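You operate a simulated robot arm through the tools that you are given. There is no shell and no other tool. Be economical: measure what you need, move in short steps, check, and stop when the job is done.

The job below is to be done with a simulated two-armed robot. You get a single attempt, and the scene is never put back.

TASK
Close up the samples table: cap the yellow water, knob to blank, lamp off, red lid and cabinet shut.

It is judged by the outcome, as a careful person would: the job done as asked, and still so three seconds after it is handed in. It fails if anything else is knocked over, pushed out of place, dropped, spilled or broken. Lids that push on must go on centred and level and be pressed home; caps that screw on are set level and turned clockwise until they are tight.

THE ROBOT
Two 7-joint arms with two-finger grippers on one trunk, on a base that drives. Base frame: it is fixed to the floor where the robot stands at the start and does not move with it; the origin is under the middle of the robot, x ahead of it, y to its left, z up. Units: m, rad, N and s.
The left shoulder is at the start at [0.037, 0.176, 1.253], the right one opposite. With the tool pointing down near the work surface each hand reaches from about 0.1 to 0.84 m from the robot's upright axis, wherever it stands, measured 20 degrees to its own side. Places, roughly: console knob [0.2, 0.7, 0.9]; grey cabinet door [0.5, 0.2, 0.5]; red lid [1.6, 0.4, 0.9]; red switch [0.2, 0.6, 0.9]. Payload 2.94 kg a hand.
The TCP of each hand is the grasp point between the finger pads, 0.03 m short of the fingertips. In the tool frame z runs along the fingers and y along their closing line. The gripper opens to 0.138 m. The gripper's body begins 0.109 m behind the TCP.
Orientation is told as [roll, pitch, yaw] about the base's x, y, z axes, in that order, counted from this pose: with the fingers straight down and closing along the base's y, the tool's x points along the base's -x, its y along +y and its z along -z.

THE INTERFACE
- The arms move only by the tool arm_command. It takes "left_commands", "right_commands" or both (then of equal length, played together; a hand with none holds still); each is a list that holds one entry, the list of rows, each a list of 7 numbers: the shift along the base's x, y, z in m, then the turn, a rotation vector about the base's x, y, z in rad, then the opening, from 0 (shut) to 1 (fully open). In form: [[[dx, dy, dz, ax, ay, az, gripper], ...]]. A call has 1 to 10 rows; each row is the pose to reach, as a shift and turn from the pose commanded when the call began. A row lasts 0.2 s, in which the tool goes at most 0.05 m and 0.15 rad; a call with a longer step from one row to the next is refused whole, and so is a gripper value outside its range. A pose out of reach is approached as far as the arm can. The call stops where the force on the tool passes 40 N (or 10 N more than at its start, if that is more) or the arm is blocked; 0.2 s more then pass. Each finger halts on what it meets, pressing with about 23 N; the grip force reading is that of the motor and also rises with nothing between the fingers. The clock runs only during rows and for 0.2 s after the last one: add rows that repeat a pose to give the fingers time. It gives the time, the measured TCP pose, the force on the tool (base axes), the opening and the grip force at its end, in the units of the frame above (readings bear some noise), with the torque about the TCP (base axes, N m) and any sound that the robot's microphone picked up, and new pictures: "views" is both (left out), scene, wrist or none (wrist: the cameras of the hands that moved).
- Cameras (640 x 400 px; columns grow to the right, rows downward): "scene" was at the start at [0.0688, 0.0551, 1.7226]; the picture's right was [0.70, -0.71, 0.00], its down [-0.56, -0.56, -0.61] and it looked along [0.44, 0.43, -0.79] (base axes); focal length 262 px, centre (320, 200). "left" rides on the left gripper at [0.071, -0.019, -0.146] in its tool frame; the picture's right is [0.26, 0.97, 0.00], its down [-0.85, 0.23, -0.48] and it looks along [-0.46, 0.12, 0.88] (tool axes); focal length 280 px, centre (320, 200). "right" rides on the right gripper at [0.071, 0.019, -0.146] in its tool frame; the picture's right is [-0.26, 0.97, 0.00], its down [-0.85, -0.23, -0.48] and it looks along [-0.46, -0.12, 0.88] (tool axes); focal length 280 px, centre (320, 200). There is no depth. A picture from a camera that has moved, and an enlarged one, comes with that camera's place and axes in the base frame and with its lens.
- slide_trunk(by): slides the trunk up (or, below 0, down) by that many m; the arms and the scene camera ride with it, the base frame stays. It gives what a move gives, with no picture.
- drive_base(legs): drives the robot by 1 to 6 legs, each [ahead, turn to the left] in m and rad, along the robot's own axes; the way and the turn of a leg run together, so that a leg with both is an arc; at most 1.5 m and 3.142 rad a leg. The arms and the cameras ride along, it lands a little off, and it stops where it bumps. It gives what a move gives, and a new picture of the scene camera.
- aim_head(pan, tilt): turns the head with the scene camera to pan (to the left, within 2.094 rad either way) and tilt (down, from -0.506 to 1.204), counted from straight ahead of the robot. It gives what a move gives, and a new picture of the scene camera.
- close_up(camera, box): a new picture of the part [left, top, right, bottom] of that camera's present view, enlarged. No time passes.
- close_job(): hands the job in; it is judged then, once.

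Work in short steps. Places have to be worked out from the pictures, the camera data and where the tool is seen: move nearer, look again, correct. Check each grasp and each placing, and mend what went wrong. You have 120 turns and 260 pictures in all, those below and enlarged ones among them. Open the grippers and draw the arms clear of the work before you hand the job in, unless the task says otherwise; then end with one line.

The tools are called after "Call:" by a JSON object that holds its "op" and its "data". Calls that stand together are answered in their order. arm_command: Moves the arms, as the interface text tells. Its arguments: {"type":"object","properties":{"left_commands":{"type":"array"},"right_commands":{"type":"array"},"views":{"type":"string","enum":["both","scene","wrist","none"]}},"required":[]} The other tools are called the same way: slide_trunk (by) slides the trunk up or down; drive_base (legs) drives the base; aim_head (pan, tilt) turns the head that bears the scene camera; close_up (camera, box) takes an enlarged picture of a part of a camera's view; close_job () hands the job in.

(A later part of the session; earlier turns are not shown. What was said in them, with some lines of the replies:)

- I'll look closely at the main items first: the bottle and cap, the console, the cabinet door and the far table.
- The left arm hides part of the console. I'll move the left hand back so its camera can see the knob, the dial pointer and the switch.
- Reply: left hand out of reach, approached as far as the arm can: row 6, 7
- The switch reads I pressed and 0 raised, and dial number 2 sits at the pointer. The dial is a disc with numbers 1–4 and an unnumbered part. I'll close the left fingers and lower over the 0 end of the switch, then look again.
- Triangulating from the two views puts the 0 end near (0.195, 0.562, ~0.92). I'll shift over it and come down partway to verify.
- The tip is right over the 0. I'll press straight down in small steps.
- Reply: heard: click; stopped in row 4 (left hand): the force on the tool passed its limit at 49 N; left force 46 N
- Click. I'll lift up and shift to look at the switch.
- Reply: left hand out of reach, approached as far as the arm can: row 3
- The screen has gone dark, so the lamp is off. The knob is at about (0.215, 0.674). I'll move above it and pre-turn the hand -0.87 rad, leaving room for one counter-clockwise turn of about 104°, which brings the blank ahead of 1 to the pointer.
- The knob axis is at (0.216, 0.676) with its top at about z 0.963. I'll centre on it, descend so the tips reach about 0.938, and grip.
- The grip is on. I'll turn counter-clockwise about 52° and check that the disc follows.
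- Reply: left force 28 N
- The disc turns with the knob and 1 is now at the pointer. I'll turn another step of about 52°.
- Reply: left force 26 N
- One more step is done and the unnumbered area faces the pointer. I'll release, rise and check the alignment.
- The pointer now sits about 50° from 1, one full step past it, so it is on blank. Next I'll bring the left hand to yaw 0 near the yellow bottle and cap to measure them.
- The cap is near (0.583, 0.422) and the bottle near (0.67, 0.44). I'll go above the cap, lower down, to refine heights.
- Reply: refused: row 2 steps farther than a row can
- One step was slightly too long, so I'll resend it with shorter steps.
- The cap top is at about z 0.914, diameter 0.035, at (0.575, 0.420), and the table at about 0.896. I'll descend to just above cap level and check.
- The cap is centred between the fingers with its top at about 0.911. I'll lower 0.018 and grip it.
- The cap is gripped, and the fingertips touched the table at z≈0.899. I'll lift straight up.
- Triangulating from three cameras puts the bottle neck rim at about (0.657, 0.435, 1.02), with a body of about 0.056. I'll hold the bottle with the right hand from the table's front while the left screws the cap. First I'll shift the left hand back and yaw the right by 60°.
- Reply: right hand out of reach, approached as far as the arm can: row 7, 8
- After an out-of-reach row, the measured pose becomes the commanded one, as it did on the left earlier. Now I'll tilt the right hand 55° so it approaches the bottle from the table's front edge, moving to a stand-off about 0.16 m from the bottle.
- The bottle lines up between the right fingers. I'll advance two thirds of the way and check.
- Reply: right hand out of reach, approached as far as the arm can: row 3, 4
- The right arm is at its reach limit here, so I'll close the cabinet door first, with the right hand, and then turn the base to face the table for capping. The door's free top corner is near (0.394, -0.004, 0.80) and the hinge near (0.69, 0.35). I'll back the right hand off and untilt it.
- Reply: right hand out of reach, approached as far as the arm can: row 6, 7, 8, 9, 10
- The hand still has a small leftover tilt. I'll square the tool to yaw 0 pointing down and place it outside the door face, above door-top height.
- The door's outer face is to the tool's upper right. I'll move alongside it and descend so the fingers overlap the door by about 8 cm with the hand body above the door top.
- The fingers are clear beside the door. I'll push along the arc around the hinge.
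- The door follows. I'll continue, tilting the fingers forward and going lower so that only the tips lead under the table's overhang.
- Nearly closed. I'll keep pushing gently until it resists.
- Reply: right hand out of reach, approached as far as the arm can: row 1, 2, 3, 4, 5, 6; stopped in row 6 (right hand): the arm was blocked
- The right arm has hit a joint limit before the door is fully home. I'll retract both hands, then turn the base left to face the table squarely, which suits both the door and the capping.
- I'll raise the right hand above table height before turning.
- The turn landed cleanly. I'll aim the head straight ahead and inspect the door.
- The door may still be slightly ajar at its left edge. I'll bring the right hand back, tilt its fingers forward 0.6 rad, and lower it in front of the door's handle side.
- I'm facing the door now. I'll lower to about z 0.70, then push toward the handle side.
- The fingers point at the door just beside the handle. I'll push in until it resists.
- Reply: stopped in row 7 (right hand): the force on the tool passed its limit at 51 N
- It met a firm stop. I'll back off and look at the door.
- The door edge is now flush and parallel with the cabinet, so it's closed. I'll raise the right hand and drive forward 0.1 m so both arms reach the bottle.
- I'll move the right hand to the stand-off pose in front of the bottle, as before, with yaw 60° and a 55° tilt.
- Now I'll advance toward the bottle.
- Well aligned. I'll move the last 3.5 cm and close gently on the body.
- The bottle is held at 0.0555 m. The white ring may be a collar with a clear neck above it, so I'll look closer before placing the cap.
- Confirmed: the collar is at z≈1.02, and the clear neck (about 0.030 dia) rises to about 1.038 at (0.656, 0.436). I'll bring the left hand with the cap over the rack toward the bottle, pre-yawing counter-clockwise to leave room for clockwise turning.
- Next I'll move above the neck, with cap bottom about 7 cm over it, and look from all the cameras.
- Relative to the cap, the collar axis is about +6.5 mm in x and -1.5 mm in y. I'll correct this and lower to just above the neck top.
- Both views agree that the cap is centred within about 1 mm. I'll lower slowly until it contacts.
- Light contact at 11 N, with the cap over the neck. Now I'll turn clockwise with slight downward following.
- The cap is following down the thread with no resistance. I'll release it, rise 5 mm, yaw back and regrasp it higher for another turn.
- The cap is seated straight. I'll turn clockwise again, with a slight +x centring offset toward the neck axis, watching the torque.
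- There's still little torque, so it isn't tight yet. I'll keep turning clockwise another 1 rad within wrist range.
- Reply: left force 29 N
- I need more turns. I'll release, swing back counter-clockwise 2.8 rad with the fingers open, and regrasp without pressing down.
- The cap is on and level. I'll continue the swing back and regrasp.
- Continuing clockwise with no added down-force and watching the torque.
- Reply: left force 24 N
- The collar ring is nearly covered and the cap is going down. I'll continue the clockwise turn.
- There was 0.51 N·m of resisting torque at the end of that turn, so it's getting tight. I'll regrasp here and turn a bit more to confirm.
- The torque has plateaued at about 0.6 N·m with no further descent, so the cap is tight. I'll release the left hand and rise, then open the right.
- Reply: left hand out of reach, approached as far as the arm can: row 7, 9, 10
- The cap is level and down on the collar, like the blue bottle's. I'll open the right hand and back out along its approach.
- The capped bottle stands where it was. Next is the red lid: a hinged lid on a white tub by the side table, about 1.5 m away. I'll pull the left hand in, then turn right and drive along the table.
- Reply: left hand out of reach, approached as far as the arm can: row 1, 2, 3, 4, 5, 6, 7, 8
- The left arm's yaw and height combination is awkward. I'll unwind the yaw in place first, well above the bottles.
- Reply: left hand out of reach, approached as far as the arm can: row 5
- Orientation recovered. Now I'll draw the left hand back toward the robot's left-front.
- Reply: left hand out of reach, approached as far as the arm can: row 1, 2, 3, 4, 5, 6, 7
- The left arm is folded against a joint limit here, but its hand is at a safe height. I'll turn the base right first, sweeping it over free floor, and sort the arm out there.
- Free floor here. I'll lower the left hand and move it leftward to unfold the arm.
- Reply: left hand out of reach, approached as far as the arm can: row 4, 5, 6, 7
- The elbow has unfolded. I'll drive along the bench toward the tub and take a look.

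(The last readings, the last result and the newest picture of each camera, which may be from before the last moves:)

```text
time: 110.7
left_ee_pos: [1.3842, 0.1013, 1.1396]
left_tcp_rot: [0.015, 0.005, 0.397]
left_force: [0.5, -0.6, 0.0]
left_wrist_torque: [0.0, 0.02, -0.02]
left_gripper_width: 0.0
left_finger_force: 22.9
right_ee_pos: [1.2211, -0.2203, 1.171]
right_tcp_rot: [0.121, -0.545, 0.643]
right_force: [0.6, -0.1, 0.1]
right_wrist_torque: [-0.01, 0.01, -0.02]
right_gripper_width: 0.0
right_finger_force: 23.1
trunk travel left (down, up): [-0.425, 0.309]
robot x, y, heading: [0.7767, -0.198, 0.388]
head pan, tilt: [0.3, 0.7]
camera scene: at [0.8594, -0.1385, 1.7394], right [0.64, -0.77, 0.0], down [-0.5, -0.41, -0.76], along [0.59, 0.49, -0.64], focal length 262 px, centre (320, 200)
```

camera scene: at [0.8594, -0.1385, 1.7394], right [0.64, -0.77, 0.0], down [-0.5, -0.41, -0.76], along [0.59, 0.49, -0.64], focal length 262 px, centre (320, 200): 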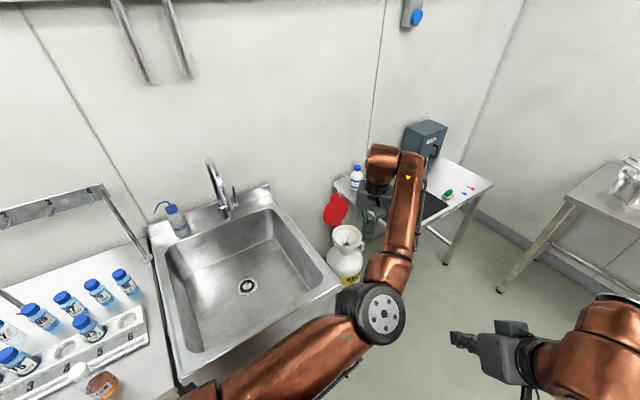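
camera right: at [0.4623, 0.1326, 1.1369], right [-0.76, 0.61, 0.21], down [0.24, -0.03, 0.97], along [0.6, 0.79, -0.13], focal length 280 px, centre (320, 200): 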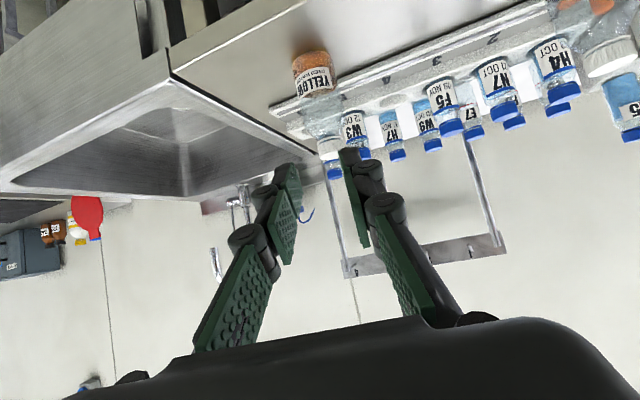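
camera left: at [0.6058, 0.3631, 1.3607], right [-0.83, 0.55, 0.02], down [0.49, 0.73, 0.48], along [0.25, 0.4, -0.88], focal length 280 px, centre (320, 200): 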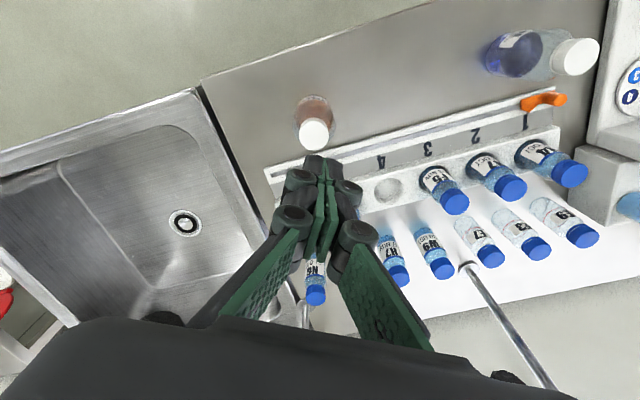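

Call:
{"op": "close_up", "data": {"camera": "scene", "box": [290, 170, 400, 300]}}

Call:
{"op": "close_up", "data": {"camera": "left", "box": [0, 0, 640, 400]}}

```text
3.08 times, centred on (345, 235) of scene
camera zoom: at [0.8594, -0.1385, 1.7394], right [0.64, -0.77, 0.0], down [-0.5, -0.41, -0.76], along [0.59, 0.49, -0.64], focal length 808 px, centre (243, 92)
```

zoom: 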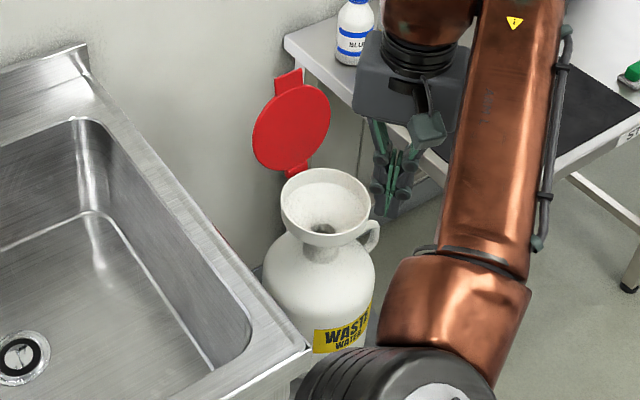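

```text
1.00 times, centred on (320, 200) of left (not enlarged: the box is as wide or as high as the picture)
camera zoom: at [1.3262, 0.0539, 1.2857], right [-0.61, 0.79, 0.02], down [0.7, 0.53, 0.47], along [0.37, 0.3, -0.88], focal length 280 px, centre (320, 200)
```

zoom: 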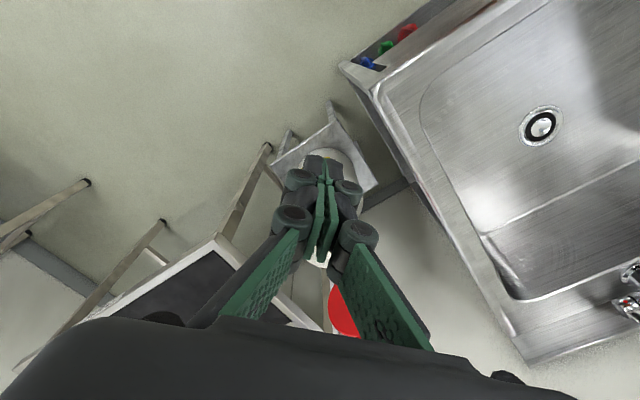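

The tub is a waste carboy with a funnel. The rim centre is at about (1.57, 0.285, 0.83), with the lid hinged on the wall side and standing slightly past vertical; its tab top is at about (1.61, 0.40, 1.007). I'll drive to face it at about 0.7 m.

Call:
{"op": "drive_base", "data": {"legs": [[0, -0.53], [0.69, 0], [0, 1.36]]}}

Call:
{"op": "aim_head", "data": {"pan": 0.0, "tilt": 0.85}}

Call:
{"op": "close_up", "data": {"camera": "left", "box": [0, 0, 640, 400]}}

```text
time: 119.3
left_ee_pos: [1.6628, 0.366, 1.1409]
left_tcp_rot: [0.014, 0.006, 1.239]
left_force: [0.1, 1.0, 0.1]
left_wrist_torque: [-0.01, 0.0, 0.0]
left_gripper_width: 0.0001
left_finger_force: 23.0
right_ee_pos: [1.7927, 0.03, 1.172]
right_tcp_rot: [0.12, -0.545, 1.488]
right_force: [-0.4, -0.3, -0.1]
right_wrist_torque: [-0.02, -0.01, 0.0]
right_gripper_width: 0.0002
right_finger_force: 23.0
trunk travel left (down, up): [-0.425, 0.309]
robot x, y, heading: [1.4826, -0.2838, 1.236]
head pan, tilt: [0.3, 0.7]
camera scene: at [1.4938, -0.1841, 1.7395], right [1.0, -0.04, 0.0], down [-0.02, -0.64, -0.76], along [0.03, 0.76, -0.64], focal length 262 px, centre (320, 200)
```

scene: 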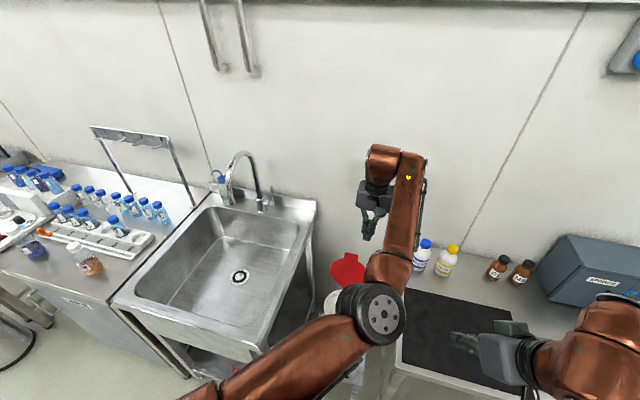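

```text
time: 120.1
left_ee_pos: [1.6616, 0.366, 1.1402]
left_tcp_rot: [0.013, 0.005, 1.238]
left_force: [0.0, 0.0, 1.1]
left_wrist_torque: [0.0, 0.01, 0.0]
left_gripper_width: 0.0
left_finger_force: 23.2
right_ee_pos: [1.7951, 0.0319, 1.1714]
right_tcp_rot: [0.12, -0.545, 1.491]
right_force: [-0.3, 0.8, 0.8]
right_wrist_torque: [-0.02, -0.02, 0.01]
right_gripper_width: 0.0002
right_finger_force: 23.2
trunk travel left (down, up): [-0.425, 0.309]
robot x, y, heading: [1.4873, -0.2875, 1.238]
head pan, tilt: [0.0, 0.85]
camera scene: at [1.5165, -0.1955, 1.7272], right [0.94, -0.33, 0.0], down [-0.25, -0.71, -0.66], along [0.22, 0.62, -0.75], focal length 262 px, centre (320, 200)
```

scene: 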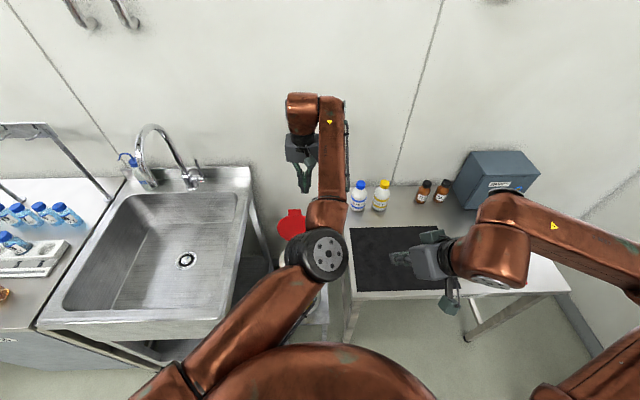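

```text
1.00 times, centred on (320, 200) of left (not enlarged: the box is as wide or as high as the picture)
camera zoom: at [1.6586, 0.2917, 1.2857], right [-1.0, 0.07, 0.02], down [0.07, 0.88, 0.47], along [0.02, 0.47, -0.88], focal length 280 px, centre (320, 200)
```

zoom: 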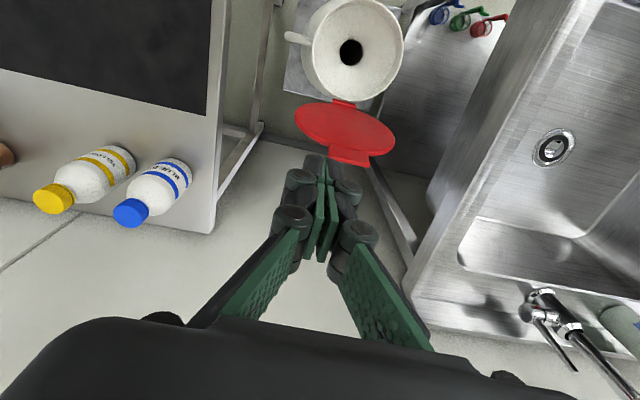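

Clear view: the tab is at about (1.627, 0.398, 1.0) with the hinge at about (1.618, 0.366). I'll move the closed left fingers behind the lid on the wall side and look.

Call:
{"op": "arm_command", "data": {"left_commands": [[[-0.01, 0.03, 0, 0, 0, 0, 0], [-0.018, 0.06, 0, 0, 0, 0, 0], [-0.022, 0.09, 0, 0, 0, 0, 0], [-0.022, 0.095, -0.03, 0, 0, 0, 0], [-0.022, 0.095, -0.06, 0, 0, 0, 0], [-0.022, 0.095, -0.06, 0, 0, 0, 0]]]}}

```text
time: 121.5
left_ee_pos: [1.6404, 0.4599, 1.0776]
left_tcp_rot: [0.015, 0.006, 1.241]
left_force: [0.0, 0.0, -0.8]
left_wrist_torque: [0.03, 0.0, -0.01]
left_gripper_width: 0.0001
left_finger_force: 22.9
right_ee_pos: [1.7943, 0.0304, 1.1719]
right_tcp_rot: [0.12, -0.544, 1.487]
right_force: [-0.3, -0.5, -0.7]
right_wrist_torque: [0.02, 0.07, -0.02]
right_gripper_width: 0.0
right_finger_force: 23.0
trunk travel left (down, up): [-0.425, 0.309]
robot x, y, heading: [1.4865, -0.2871, 1.236]
head pan, tilt: [0.0, 0.85]
camera scene: at [1.516, -0.196, 1.7273], right [0.94, -0.33, 0.0], down [-0.25, -0.71, -0.66], along [0.22, 0.62, -0.75], focal length 262 px, centre (320, 200)
camera left: at [1.637, 0.3863, 1.2238], right [-1.0, 0.07, 0.02], down [0.06, 0.88, 0.47], along [0.02, 0.47, -0.88], focal length 280 px, centre (320, 200)
```

scene: 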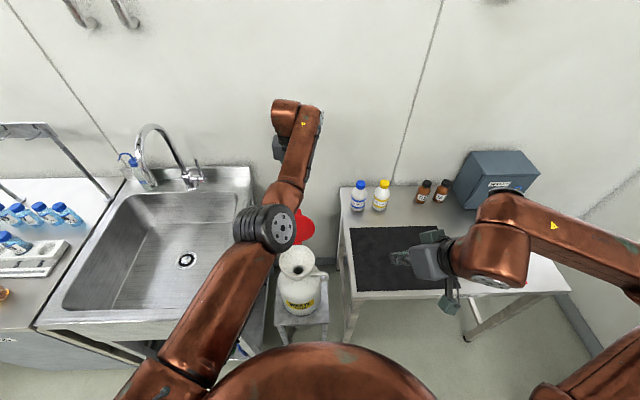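
left: 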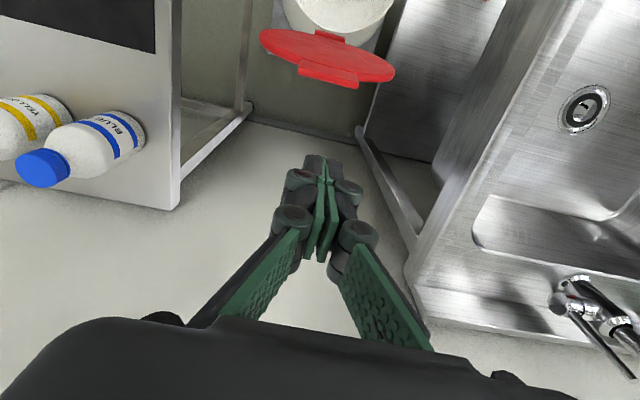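

I'm behind the lid. I'll descend so the fingers overlap the tab and disc by about 6 cm, then pull gently toward the funnel.

Call:
{"op": "arm_command", "data": {"left_commands": [[[-0.005, 0, -0.035, 0, 0, 0, 0], [-0.008, 0, -0.07, 0, 0, 0, 0], [-0.01, 0, -0.1, 0, 0, 0, 0], [-0.02, -0.03, -0.1, 0, 0, 0, 0], [-0.03, -0.06, -0.1, 0, 0, 0, 0], [-0.04, -0.09, -0.1, 0, 0, 0, 0], [-0.05, -0.12, -0.1, 0, 0, 0, 0], [-0.06, -0.14, -0.1, 0, 0, 0, 0]]]}}

```text
time: 123.3
left_ee_pos: [1.5865, 0.3688, 0.9631]
left_tcp_rot: [0.015, 0.004, 1.24]
left_force: [0.2, 1.3, 1.2]
left_wrist_torque: [0.04, 0.03, 0.02]
left_gripper_width: 0.0
left_finger_force: 23.5
left hand out of reach, approached as far as the arm can: row 7, 8
right_ee_pos: [1.7948, 0.0305, 1.1714]
right_tcp_rot: [0.121, -0.543, 1.488]
right_force: [-0.5, -0.1, 0.0]
right_wrist_torque: [0.01, -0.01, -0.02]
right_gripper_width: 0.0
right_finger_force: 22.6
trunk travel left (down, up): [-0.425, 0.309]
robot x, y, heading: [1.4825, -0.2871, 1.236]
head pan, tilt: [0.0, 0.85]
camera scene: at [1.5165, -0.1964, 1.7273], right [0.94, -0.33, 0.0], down [-0.25, -0.71, -0.66], along [0.22, 0.62, -0.75], focal length 262 px, centre (320, 200)
camera left: at [1.5835, 0.2948, 1.1089], right [-1.0, 0.07, 0.02], down [0.07, 0.88, 0.48], along [0.02, 0.48, -0.88], focal length 280 px, centre (320, 200)
```

scene: 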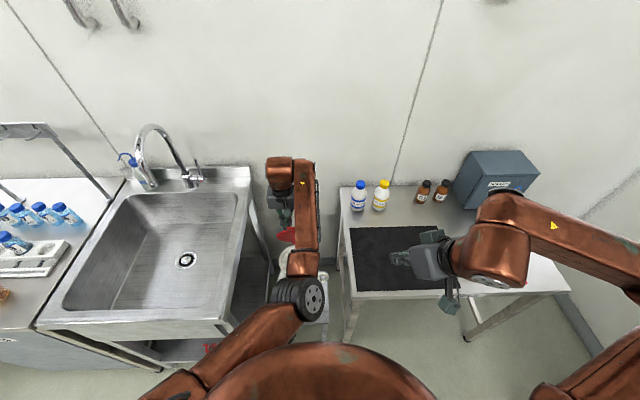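
left: 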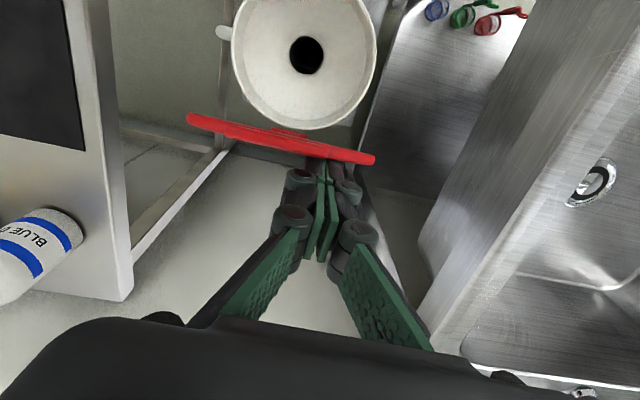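

The lid is upright against the fingers. The arm is at its inner limit, so I'll back the base up 0.1 m, which pulls the lid forward along the same line.

Call:
{"op": "drive_base", "data": {"legs": [[-0.1, 0]]}}

Call:
{"op": "close_up", "data": {"camera": "left", "box": [0, 0, 640, 400]}}

```text
time: 124.5
left_ee_pos: [1.5567, 0.2919, 0.9555]
left_tcp_rot: [0.016, 0.022, 1.244]
left_force: [-0.4, -1.8, 0.1]
left_wrist_torque: [0.13, -0.09, 0.0]
left_gripper_width: 0.0
left_finger_force: 22.7
right_ee_pos: [1.7676, -0.0417, 1.167]
right_tcp_rot: [0.126, -0.527, 1.488]
right_force: [-0.7, 0.1, 1.0]
right_wrist_torque: [0.07, -0.03, -0.09]
right_gripper_width: 0.0
right_finger_force: 22.7
trunk travel left (down, up): [-0.425, 0.309]
robot x, y, heading: [1.4511, -0.3788, 1.238]
head pan, tilt: [0.0, 0.85]
camera scene: at [1.4999, -0.2425, 1.7282], right [0.95, -0.33, 0.0], down [-0.25, -0.73, -0.64], along [0.21, 0.6, -0.77], focal length 262 px, centre (320, 200)
```

scene: 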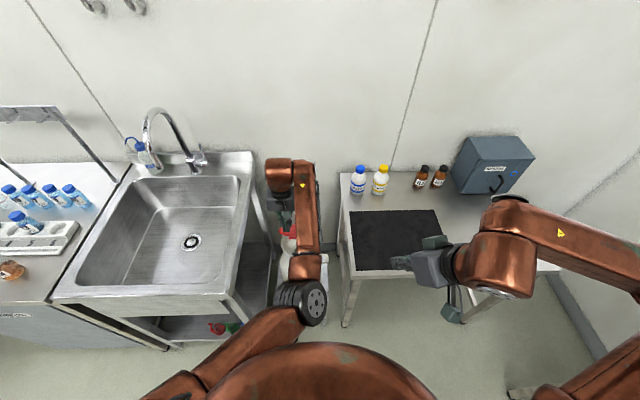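

```text
1.00 times, centred on (320, 200) of left (not enlarged: the box is as wide or as high as the picture)
camera zoom: at [1.5553, 0.2207, 1.1019], right [-1.0, 0.06, 0.02], down [0.07, 0.89, 0.46], along [0.01, 0.46, -0.89], focal length 280 px, centre (320, 200)
```

zoom: 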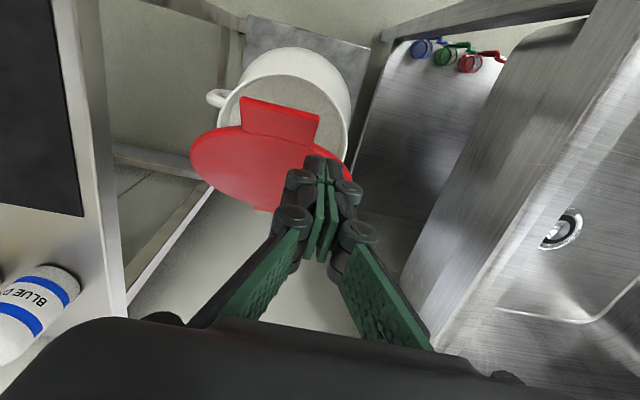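

The lid is leaning about 45° over the funnel. I'll push it on forward and down, shifting toward the lid's centre.

Call:
{"op": "arm_command", "data": {"left_commands": [[[0.005, -0.02, 0, 0, 0, 0, 0], [0.01, -0.04, -0.005, 0, 0, 0, 0], [0.015, -0.055, -0.015, 0, 0, 0, 0], [0.02, -0.06, -0.03, 0, 0, 0, 0], [0.025, -0.06, -0.05, 0, 0, 0, 0], [0.025, -0.06, -0.07, 0, 0, 0, 0]]]}}

```text
time: 126.1
left_ee_pos: [1.5627, 0.2429, 0.9019]
left_tcp_rot: [0.036, -0.043, 1.268]
left_force: [0.2, -0.8, 0.4]
left_wrist_torque: [0.06, -0.04, 0.01]
left_gripper_width: 0.0
left_finger_force: 23.2
left hand out of reach, approached as far as the arm can: row 1, 2, 3, 4, 5, 6
right_ee_pos: [1.7557, -0.0765, 1.1756]
right_tcp_rot: [0.117, -0.557, 1.495]
right_force: [0.6, -1.6, -0.1]
right_wrist_torque: [0.07, -0.02, -0.01]
right_gripper_width: 0.0
right_finger_force: 22.9
trunk travel left (down, up): [-0.425, 0.309]
robot x, y, heading: [1.4529, -0.381, 1.238]
head pan, tilt: [0.0, 0.85]
stopped in row 6 (left hand): the arm was blocked; the commanded pose is now the measured one
camera scene: at [1.4825, -0.2927, 1.7275], right [0.95, -0.33, 0.0], down [-0.24, -0.71, -0.66], along [0.22, 0.63, -0.75], focal length 262 px, centre (320, 200)
camera left: at [1.5634, 0.1622, 1.0437], right [-1.0, 0.04, 0.02], down [0.04, 0.85, 0.52], along [0.0, 0.52, -0.85], focal length 280 px, centre (320, 200)
```

scene: 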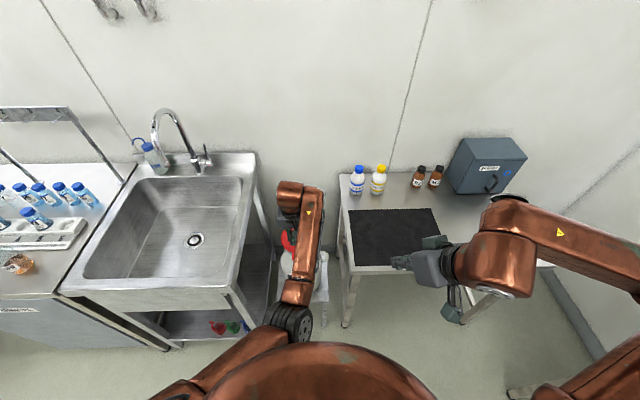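
left: 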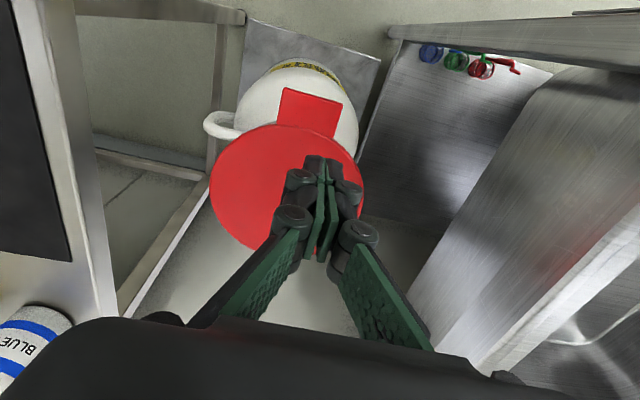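

The lid has swung over onto the funnel. I'll lift slightly, move the tip over the lid's centre and press down until the force limit.

Call:
{"op": "arm_command", "data": {"left_commands": [[[0, 0.005, 0.03, 0, 0, 0, 0], [0.01, 0.012, 0.03, 0, 0, 0, 0], [0.022, 0.018, 0.02, 0, 0, 0, 0], [0.022, 0.018, 0.005, 0, 0, 0, 0], [0.022, 0.018, -0.01, 0, 0, 0, 0], [0.022, 0.018, -0.025, 0, 0, 0, 0], [0.022, 0.018, -0.04, 0, 0, 0, 0]]], "views": "wrist"}}

Call:
{"op": "close_up", "data": {"camera": "scene", "box": [250, 200, 350, 330]}}

```text
time: 127.7
left_ee_pos: [1.5886, 0.2601, 0.8602]
left_tcp_rot: [0.032, -0.035, 1.266]
left_force: [-0.8, -0.1, -0.5]
left_wrist_torque: [0.01, -0.01, -0.01]
left_gripper_width: 0.0
left_finger_force: 22.5
left hand out of reach, approached as far as the arm can: row 1
right_ee_pos: [1.7561, -0.0719, 1.1746]
right_tcp_rot: [0.119, -0.554, 1.493]
right_force: [0.0, 0.3, -0.1]
right_wrist_torque: [-0.01, -0.02, 0.0]
right_gripper_width: 0.0
right_finger_force: 22.9
trunk travel left (down, up): [-0.425, 0.309]
robot x, y, heading: [1.4526, -0.3749, 1.238]
head pan, tilt: [0.0, 0.85]
camera left: at [1.5888, 0.1794, 1.0027], right [-1.0, 0.04, 0.02], down [0.04, 0.86, 0.51], along [0.0, 0.51, -0.86], focal length 280 px, centre (320, 200)
```

left: 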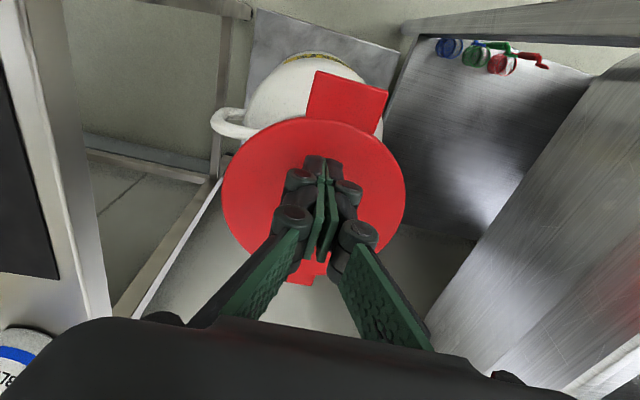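

```text
3.08 times, centred on (300, 265) of scene
camera zoom: at [1.4836, -0.2882, 1.7272], right [0.95, -0.33, 0.0], down [-0.24, -0.71, -0.66], along [0.21, 0.62, -0.75], focal length 808 px, centre (382, 0)
```

zoom: 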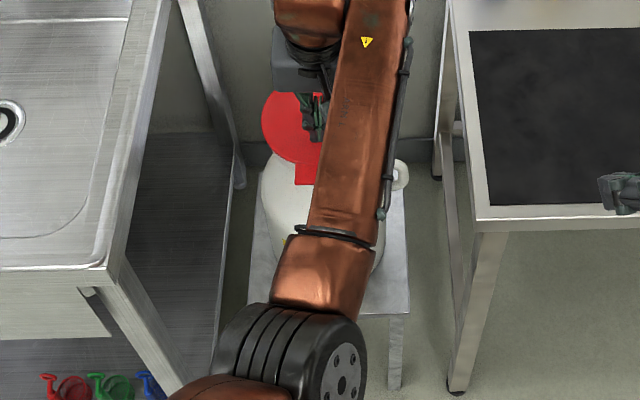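

There's no contact yet with the tip at about 0.83. I'll continue pressing down in small steps.

Call:
{"op": "arm_command", "data": {"left_commands": [[[0, 0, -0.008, 0, 0, 0, 0], [0, 0, -0.016, 0, 0, 0, 0], [0, 0, -0.024, 0, 0, 0, 0], [0, 0, -0.032, 0, 0, 0, 0], [0, 0, -0.04, 0, 0, 0, 0]]], "views": "wrist"}}

```text
time: 128.7
left_ee_pos: [1.5907, 0.2616, 0.8392]
left_tcp_rot: [0.038, -0.051, 1.263]
left_force: [-6.3, -13.6, 28.2]
left_wrist_torque: [-0.73, 0.2, -0.04]
left_gripper_width: 0.006
left_finger_force: 22.9
right_ee_pos: [1.7551, -0.0743, 1.1756]
right_tcp_rot: [0.119, -0.554, 1.494]
right_force: [0.1, 0.3, 0.3]
right_wrist_torque: [-0.04, 0.02, 0.0]
right_gripper_width: 0.0
right_finger_force: 23.0
trunk travel left (down, up): [-0.425, 0.309]
robot x, y, heading: [1.4542, -0.3778, 1.245]
head pan, tilt: [0.0, 0.85]
stopped in row 5 (left hand): the force on the tool passed its limit at 46 N (the readings are from after the stop); the commanded pose is now the measured one
camera left: at [1.5895, 0.1788, 0.9802], right [-1.0, 0.04, 0.02], down [0.05, 0.85, 0.53], along [0.0, 0.53, -0.85], focal length 280 px, centre (320, 200)
```

left: 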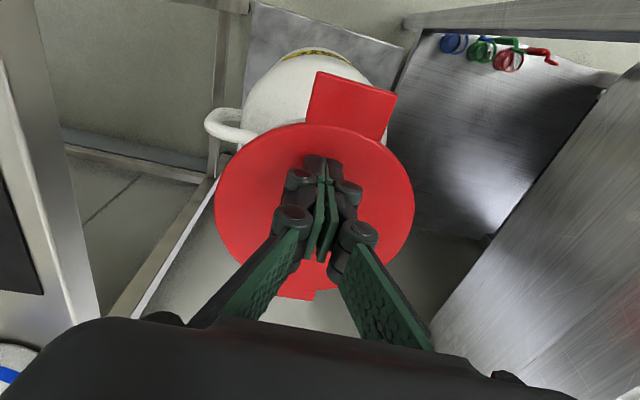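

Pressed firmly, to 46 N. I'll rise and check the lid from a low angle.

Call:
{"op": "arm_command", "data": {"left_commands": [[[0.0, 0.005, 0.03, 0, 0, 0, 0], [0.0, 0.015, 0.06, 0, 0, 0, 0], [0.01, 0.03, 0.1, 0, 0, 0, 0], [0.02, 0.05, 0.14, 0, 0, 0, 0], [0.03, 0.07, 0.18, 0, 0, 0, 0], [0.05, 0.09, 0.22, 0, 0, 0, 0], [0.08, 0.1, 0.26, 0, 0, 0, 0]]]}}

Call:
{"op": "close_up", "data": {"camera": "scene", "box": [240, 220, 360, 340]}}

Call:
{"op": "close_up", "data": {"camera": "left", "box": [200, 0, 440, 150]}}

Call:
{"op": "close_up", "data": {"camera": "right", "box": [0, 0, 640, 400]}}

```text
refused: row 7 steps farther than a row can; nothing moved
```

```text
3.33 times, centred on (300, 280) of scene
camera zoom: at [1.4832, -0.2915, 1.7276], right [0.95, -0.33, 0.0], down [-0.24, -0.71, -0.66], along [0.21, 0.63, -0.75], focal length 875 px, centre (387, -67)
```

zoom: 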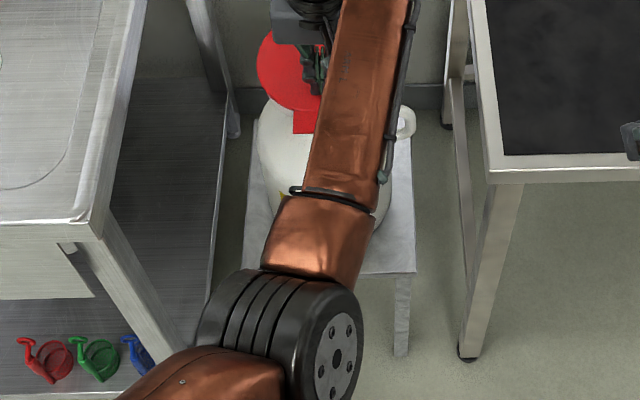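

```text
2.67 times, centred on (320, 75) of left
camera zoom: at [1.5895, 0.1788, 0.9802], right [-1.0, 0.04, 0.02], down [0.05, 0.85, 0.53], along [0.0, 0.53, -0.85], focal length 748 px, centre (320, 533)
```

zoom: 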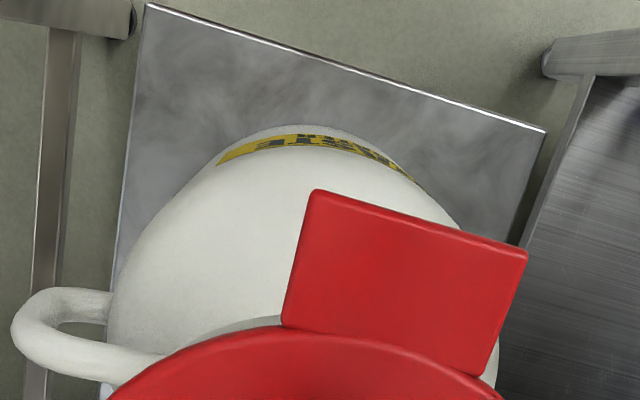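

```text
1.00 times, centred on (320, 200) of right (not enlarged: the box is as wide or as high as the picture)
camera zoom: at [1.7431, -0.2126, 1.2627], right [-0.94, 0.24, 0.23], down [0.32, 0.46, 0.83], along [0.09, 0.85, -0.51], focal length 280 px, centre (320, 200)
```

zoom: 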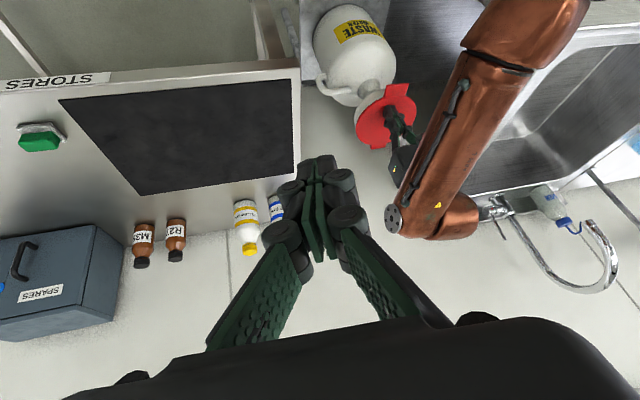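

The lid is down over the funnel. I'll rise with smaller steps.

Call:
{"op": "arm_command", "data": {"left_commands": [[[0.0, 0.005, 0.03, 0, 0, 0, 0], [0.0, 0.015, 0.06, 0, 0, 0, 0], [0.01, 0.03, 0.1, 0, 0, 0, 0], [0.02, 0.05, 0.135, 0, 0, 0, 0], [0.03, 0.07, 0.17, 0, 0, 0, 0], [0.04, 0.09, 0.205, 0, 0, 0, 0], [0.05, 0.1, 0.24, 0, 0, 0, 0]]]}}

Call:
{"op": "close_up", "data": {"camera": "right", "box": [290, 0, 450, 170]}}

Call:
{"op": "close_up", "data": {"camera": "left", "box": [200, 0, 440, 150]}}

```text
time: 130.3
left_ee_pos: [1.6403, 0.3595, 1.0758]
left_tcp_rot: [0.036, -0.046, 1.264]
left_force: [0.1, 0.8, -0.6]
left_wrist_torque: [0.03, 0.0, 0.0]
left_gripper_width: 0.0002
left_finger_force: 22.8
right_ee_pos: [1.7568, -0.0734, 1.1751]
right_tcp_rot: [0.118, -0.555, 1.494]
right_force: [0.5, -0.1, 0.2]
right_wrist_torque: [0.01, -0.03, 0.01]
right_gripper_width: 0.0
right_finger_force: 23.1
trunk travel left (down, up): [-0.425, 0.309]
robot x, y, heading: [1.4557, -0.3814, 1.237]
head pan, tilt: [0.0, 0.85]
camera scene: at [1.4837, -0.2896, 1.7273], right [0.95, -0.33, 0.0], down [-0.24, -0.71, -0.66], along [0.21, 0.62, -0.75], focal length 262 px, centre (320, 200)
camera left: at [1.6383, 0.2778, 1.2174], right [-1.0, 0.04, 0.02], down [0.05, 0.85, 0.52], along [0.0, 0.52, -0.85], focal length 280 px, centre (320, 200)
```

scene: 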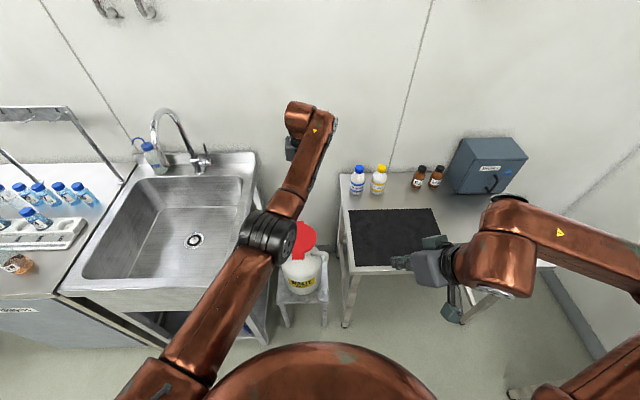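
left: 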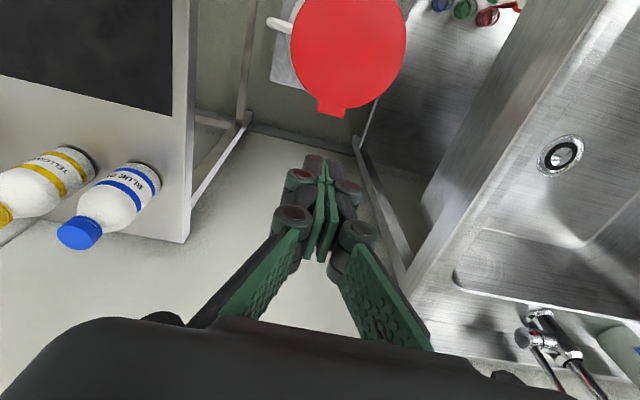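

```text
2.35 times, centred on (370, 85) of right
camera zoom: at [1.7434, -0.2113, 1.2623], right [-0.94, 0.24, 0.23], down [0.32, 0.46, 0.83], along [0.09, 0.85, -0.51], focal length 660 px, centre (202, 471)
```

zoom: 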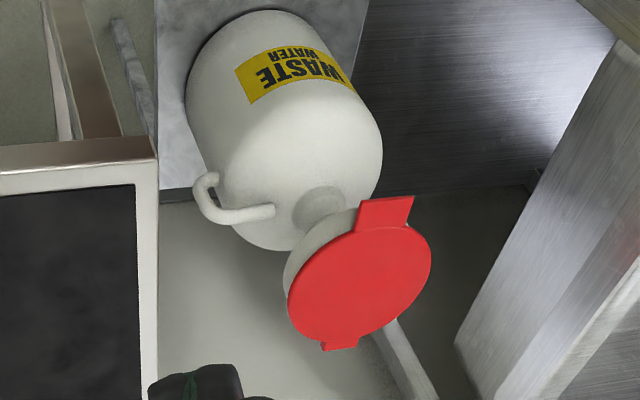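

```text
2.67 times, centred on (320, 75) of left
camera zoom: at [1.6383, 0.2778, 1.2174], right [-1.0, 0.04, 0.02], down [0.05, 0.85, 0.52], along [0.0, 0.52, -0.85], focal length 748 px, centre (320, 533)
```

zoom: 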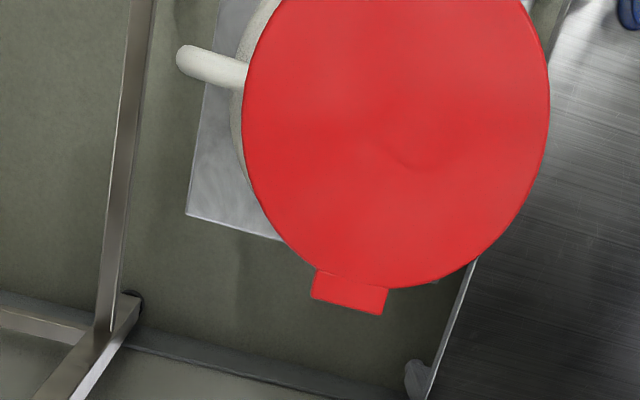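

The lid lies flush and centred on the funnel. I'll open both grippers, back the robot away, then look over at the samples table.

Call:
{"op": "arm_command", "data": {"left_commands": [[[0, 0, 0.02, 0, 0, 0, 0.3], [0, 0, 0.04, 0, 0, 0, 0.5], [0, 0, 0.05, 0, 0, 0, 0.5]]], "right_commands": [[[0, 0, 0, 0, 0, 0, 0.3], [0, 0, 0, 0, 0, 0, 0.5], [0, 0, 0, 0, 0, 0, 0.5]]], "views": "none"}}

Call:
{"op": "drive_base", "data": {"legs": [[-0.3, 0]]}}

Call:
{"op": "aim_head", "data": {"pan": 0.85, "tilt": 0.5}}

```text
time: 131.1
left_ee_pos: [1.64, 0.3617, 1.1243]
left_tcp_rot: [0.033, -0.046, 1.265]
left_force: [-0.3, -0.3, -1.1]
left_wrist_torque: [-0.02, -0.02, 0.03]
left_gripper_width: 0.0677
left_finger_force: 0.1
right_ee_pos: [1.7572, -0.0727, 1.1753]
right_tcp_rot: [0.119, -0.553, 1.494]
right_force: [0.7, -0.1, -0.3]
right_wrist_torque: [0.0, -0.01, 0.01]
right_gripper_width: 0.0679
right_finger_force: 0.0
trunk travel left (down, up): [-0.425, 0.309]
robot x, y, heading: [1.4518, -0.3793, 1.243]
head pan, tilt: [0.0, 0.85]
```

```text
time: 133.1
left_ee_pos: [1.5402, 0.082, 1.1254]
left_tcp_rot: [0.035, -0.047, 1.268]
left_force: [0.1, 0.2, 0.7]
left_wrist_torque: [0.03, 0.02, -0.02]
left_gripper_width: 0.0691
left_finger_force: 0.0
right_ee_pos: [1.6597, -0.3518, 1.1745]
right_tcp_rot: [0.119, -0.553, 1.497]
right_force: [0.0, -0.8, -0.4]
right_wrist_torque: [0.0, 0.01, -0.02]
right_gripper_width: 0.0691
right_finger_force: 0.0
trunk travel left (down, up): [-0.425, 0.309]
robot x, y, heading: [1.3584, -0.6606, 1.242]
head pan, tilt: [0.0, 0.85]
camera scene: at [1.3873, -0.5698, 1.7273], right [0.95, -0.32, 0.0], down [-0.24, -0.71, -0.66], along [0.21, 0.63, -0.75], focal length 262 px, centre (320, 200)
```

scene: 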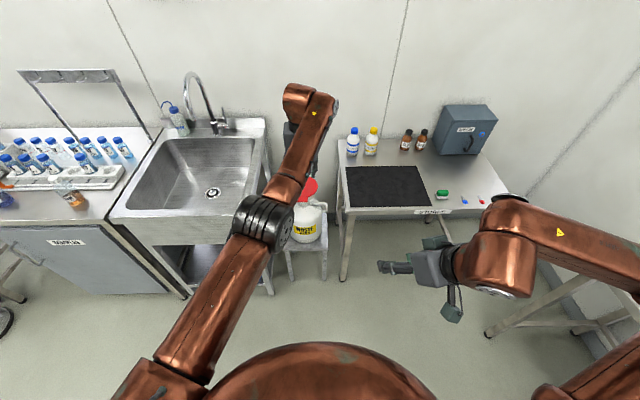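

```text
time: 134.3
left_ee_pos: [1.5406, 0.0833, 1.1246]
left_tcp_rot: [0.033, -0.047, 1.267]
left_force: [-1.1, 0.5, 1.4]
left_wrist_torque: [-0.02, 0.01, -0.02]
left_gripper_width: 0.0688
left_finger_force: 0.1
right_ee_pos: [1.6585, -0.3515, 1.1737]
right_tcp_rot: [0.117, -0.553, 1.498]
right_force: [-0.3, 0.2, 0.3]
right_wrist_torque: [-0.03, 0.01, -0.02]
right_gripper_width: 0.0689
right_finger_force: 0.0
trunk travel left (down, up): [-0.425, 0.309]
robot x, y, heading: [1.3551, -0.6623, 1.24]
head pan, tilt: [0.85, 0.499]
camera scene: at [1.317, -0.5638, 1.7572], right [0.87, 0.5, 0.0], down [0.24, -0.42, -0.88], along [-0.44, 0.76, -0.48], focal length 262 px, centre (320, 200)
```

scene: 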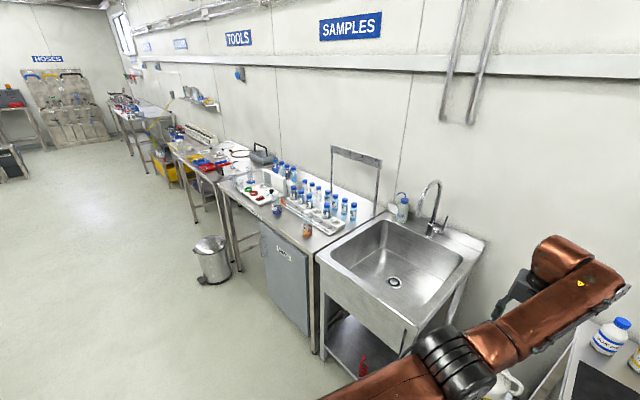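

Call:
{"op": "close_up", "data": {"camera": "scene", "box": [220, 160, 380, 350]}}

Call:
{"op": "close_up", "data": {"camera": "scene", "box": [220, 155, 330, 225]}}

Call:
{"op": "close_up", "data": {"camera": "left", "box": [0, 0, 640, 400]}}

```text
2.11 times, centred on (300, 255) of scene
camera zoom: at [1.317, -0.5638, 1.7572], right [0.87, 0.5, 0.0], down [0.24, -0.42, -0.88], along [-0.44, 0.76, -0.48], focal length 552 px, centre (362, 84)
```

zoom: 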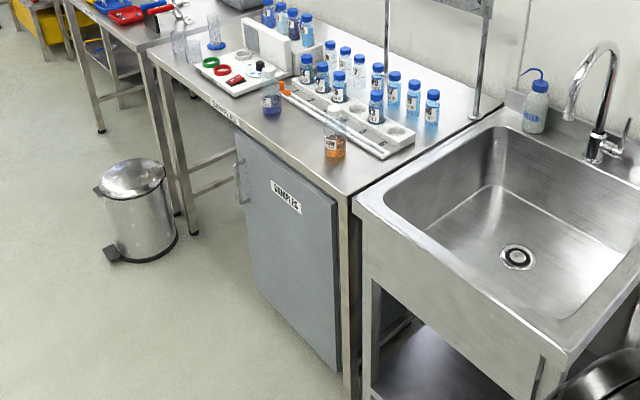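

```text
5.71 times, centred on (275, 190) of scene
camera zoom: at [1.317, -0.5638, 1.7572], right [0.87, 0.5, 0.0], down [0.24, -0.42, -0.88], along [-0.44, 0.76, -0.48], focal length 1500 px, centre (577, 257)
```

zoom: 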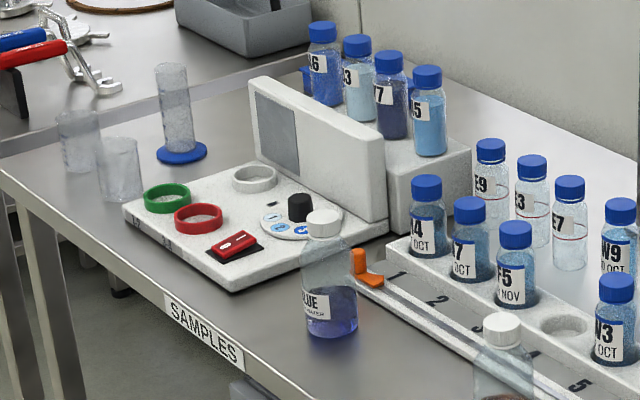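

```text
1.00 times, centred on (320, 200) of left (not enlarged: the box is as wide or as high as the picture)
camera zoom: at [1.5401, 0.0003, 1.266], right [-1.0, 0.04, 0.02], down [0.04, 0.85, 0.52], along [0.0, 0.52, -0.85], focal length 280 px, centre (320, 200)
```

zoom: 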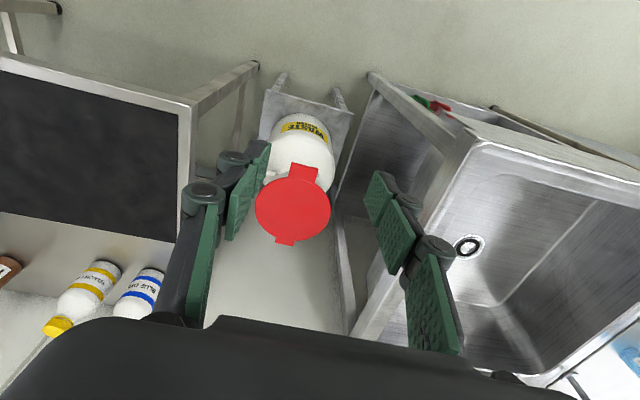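

Call:
{"op": "close_up", "data": {"camera": "scene", "box": [250, 205, 330, 265]}}

Call:
{"op": "close_up", "data": {"camera": "scene", "box": [290, 190, 340, 250]}}

```text
6.67 times, centred on (290, 235) of scene
camera zoom: at [1.317, -0.5638, 1.7572], right [0.87, 0.5, 0.0], down [0.24, -0.42, -0.88], along [-0.44, 0.76, -0.48], focal length 1750 px, centre (520, -33)
```

zoom: 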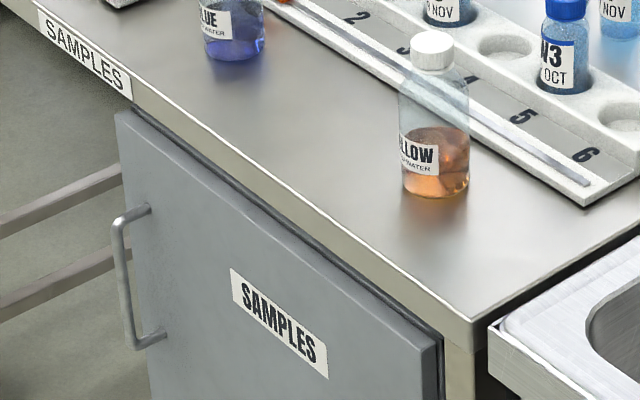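

```text
6.67 times, centred on (315, 220) of scene
camera zoom: at [1.317, -0.5638, 1.7572], right [0.87, 0.5, 0.0], down [0.24, -0.42, -0.88], along [-0.44, 0.76, -0.48], focal length 1750 px, centre (353, 67)
```

zoom: 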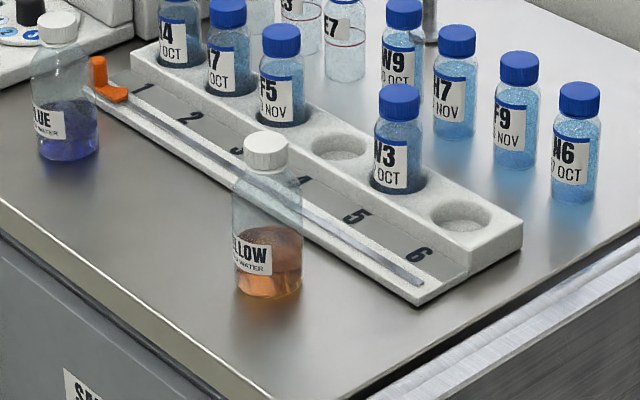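

Everything checks out: the cap is level and tight, the dial is on blank, the lamp is off, the door is flush and the red lid is shut. The grippers are open and clear, so I'm handing in.

Call:
{"op": "close_job", "data": {}}

```text
The job is handed in.
```

The samples table is closed up and handed in: the yellow water is capped tight, the knob is on blank, the lamp is off, and the red lid and cabinet door are shut.
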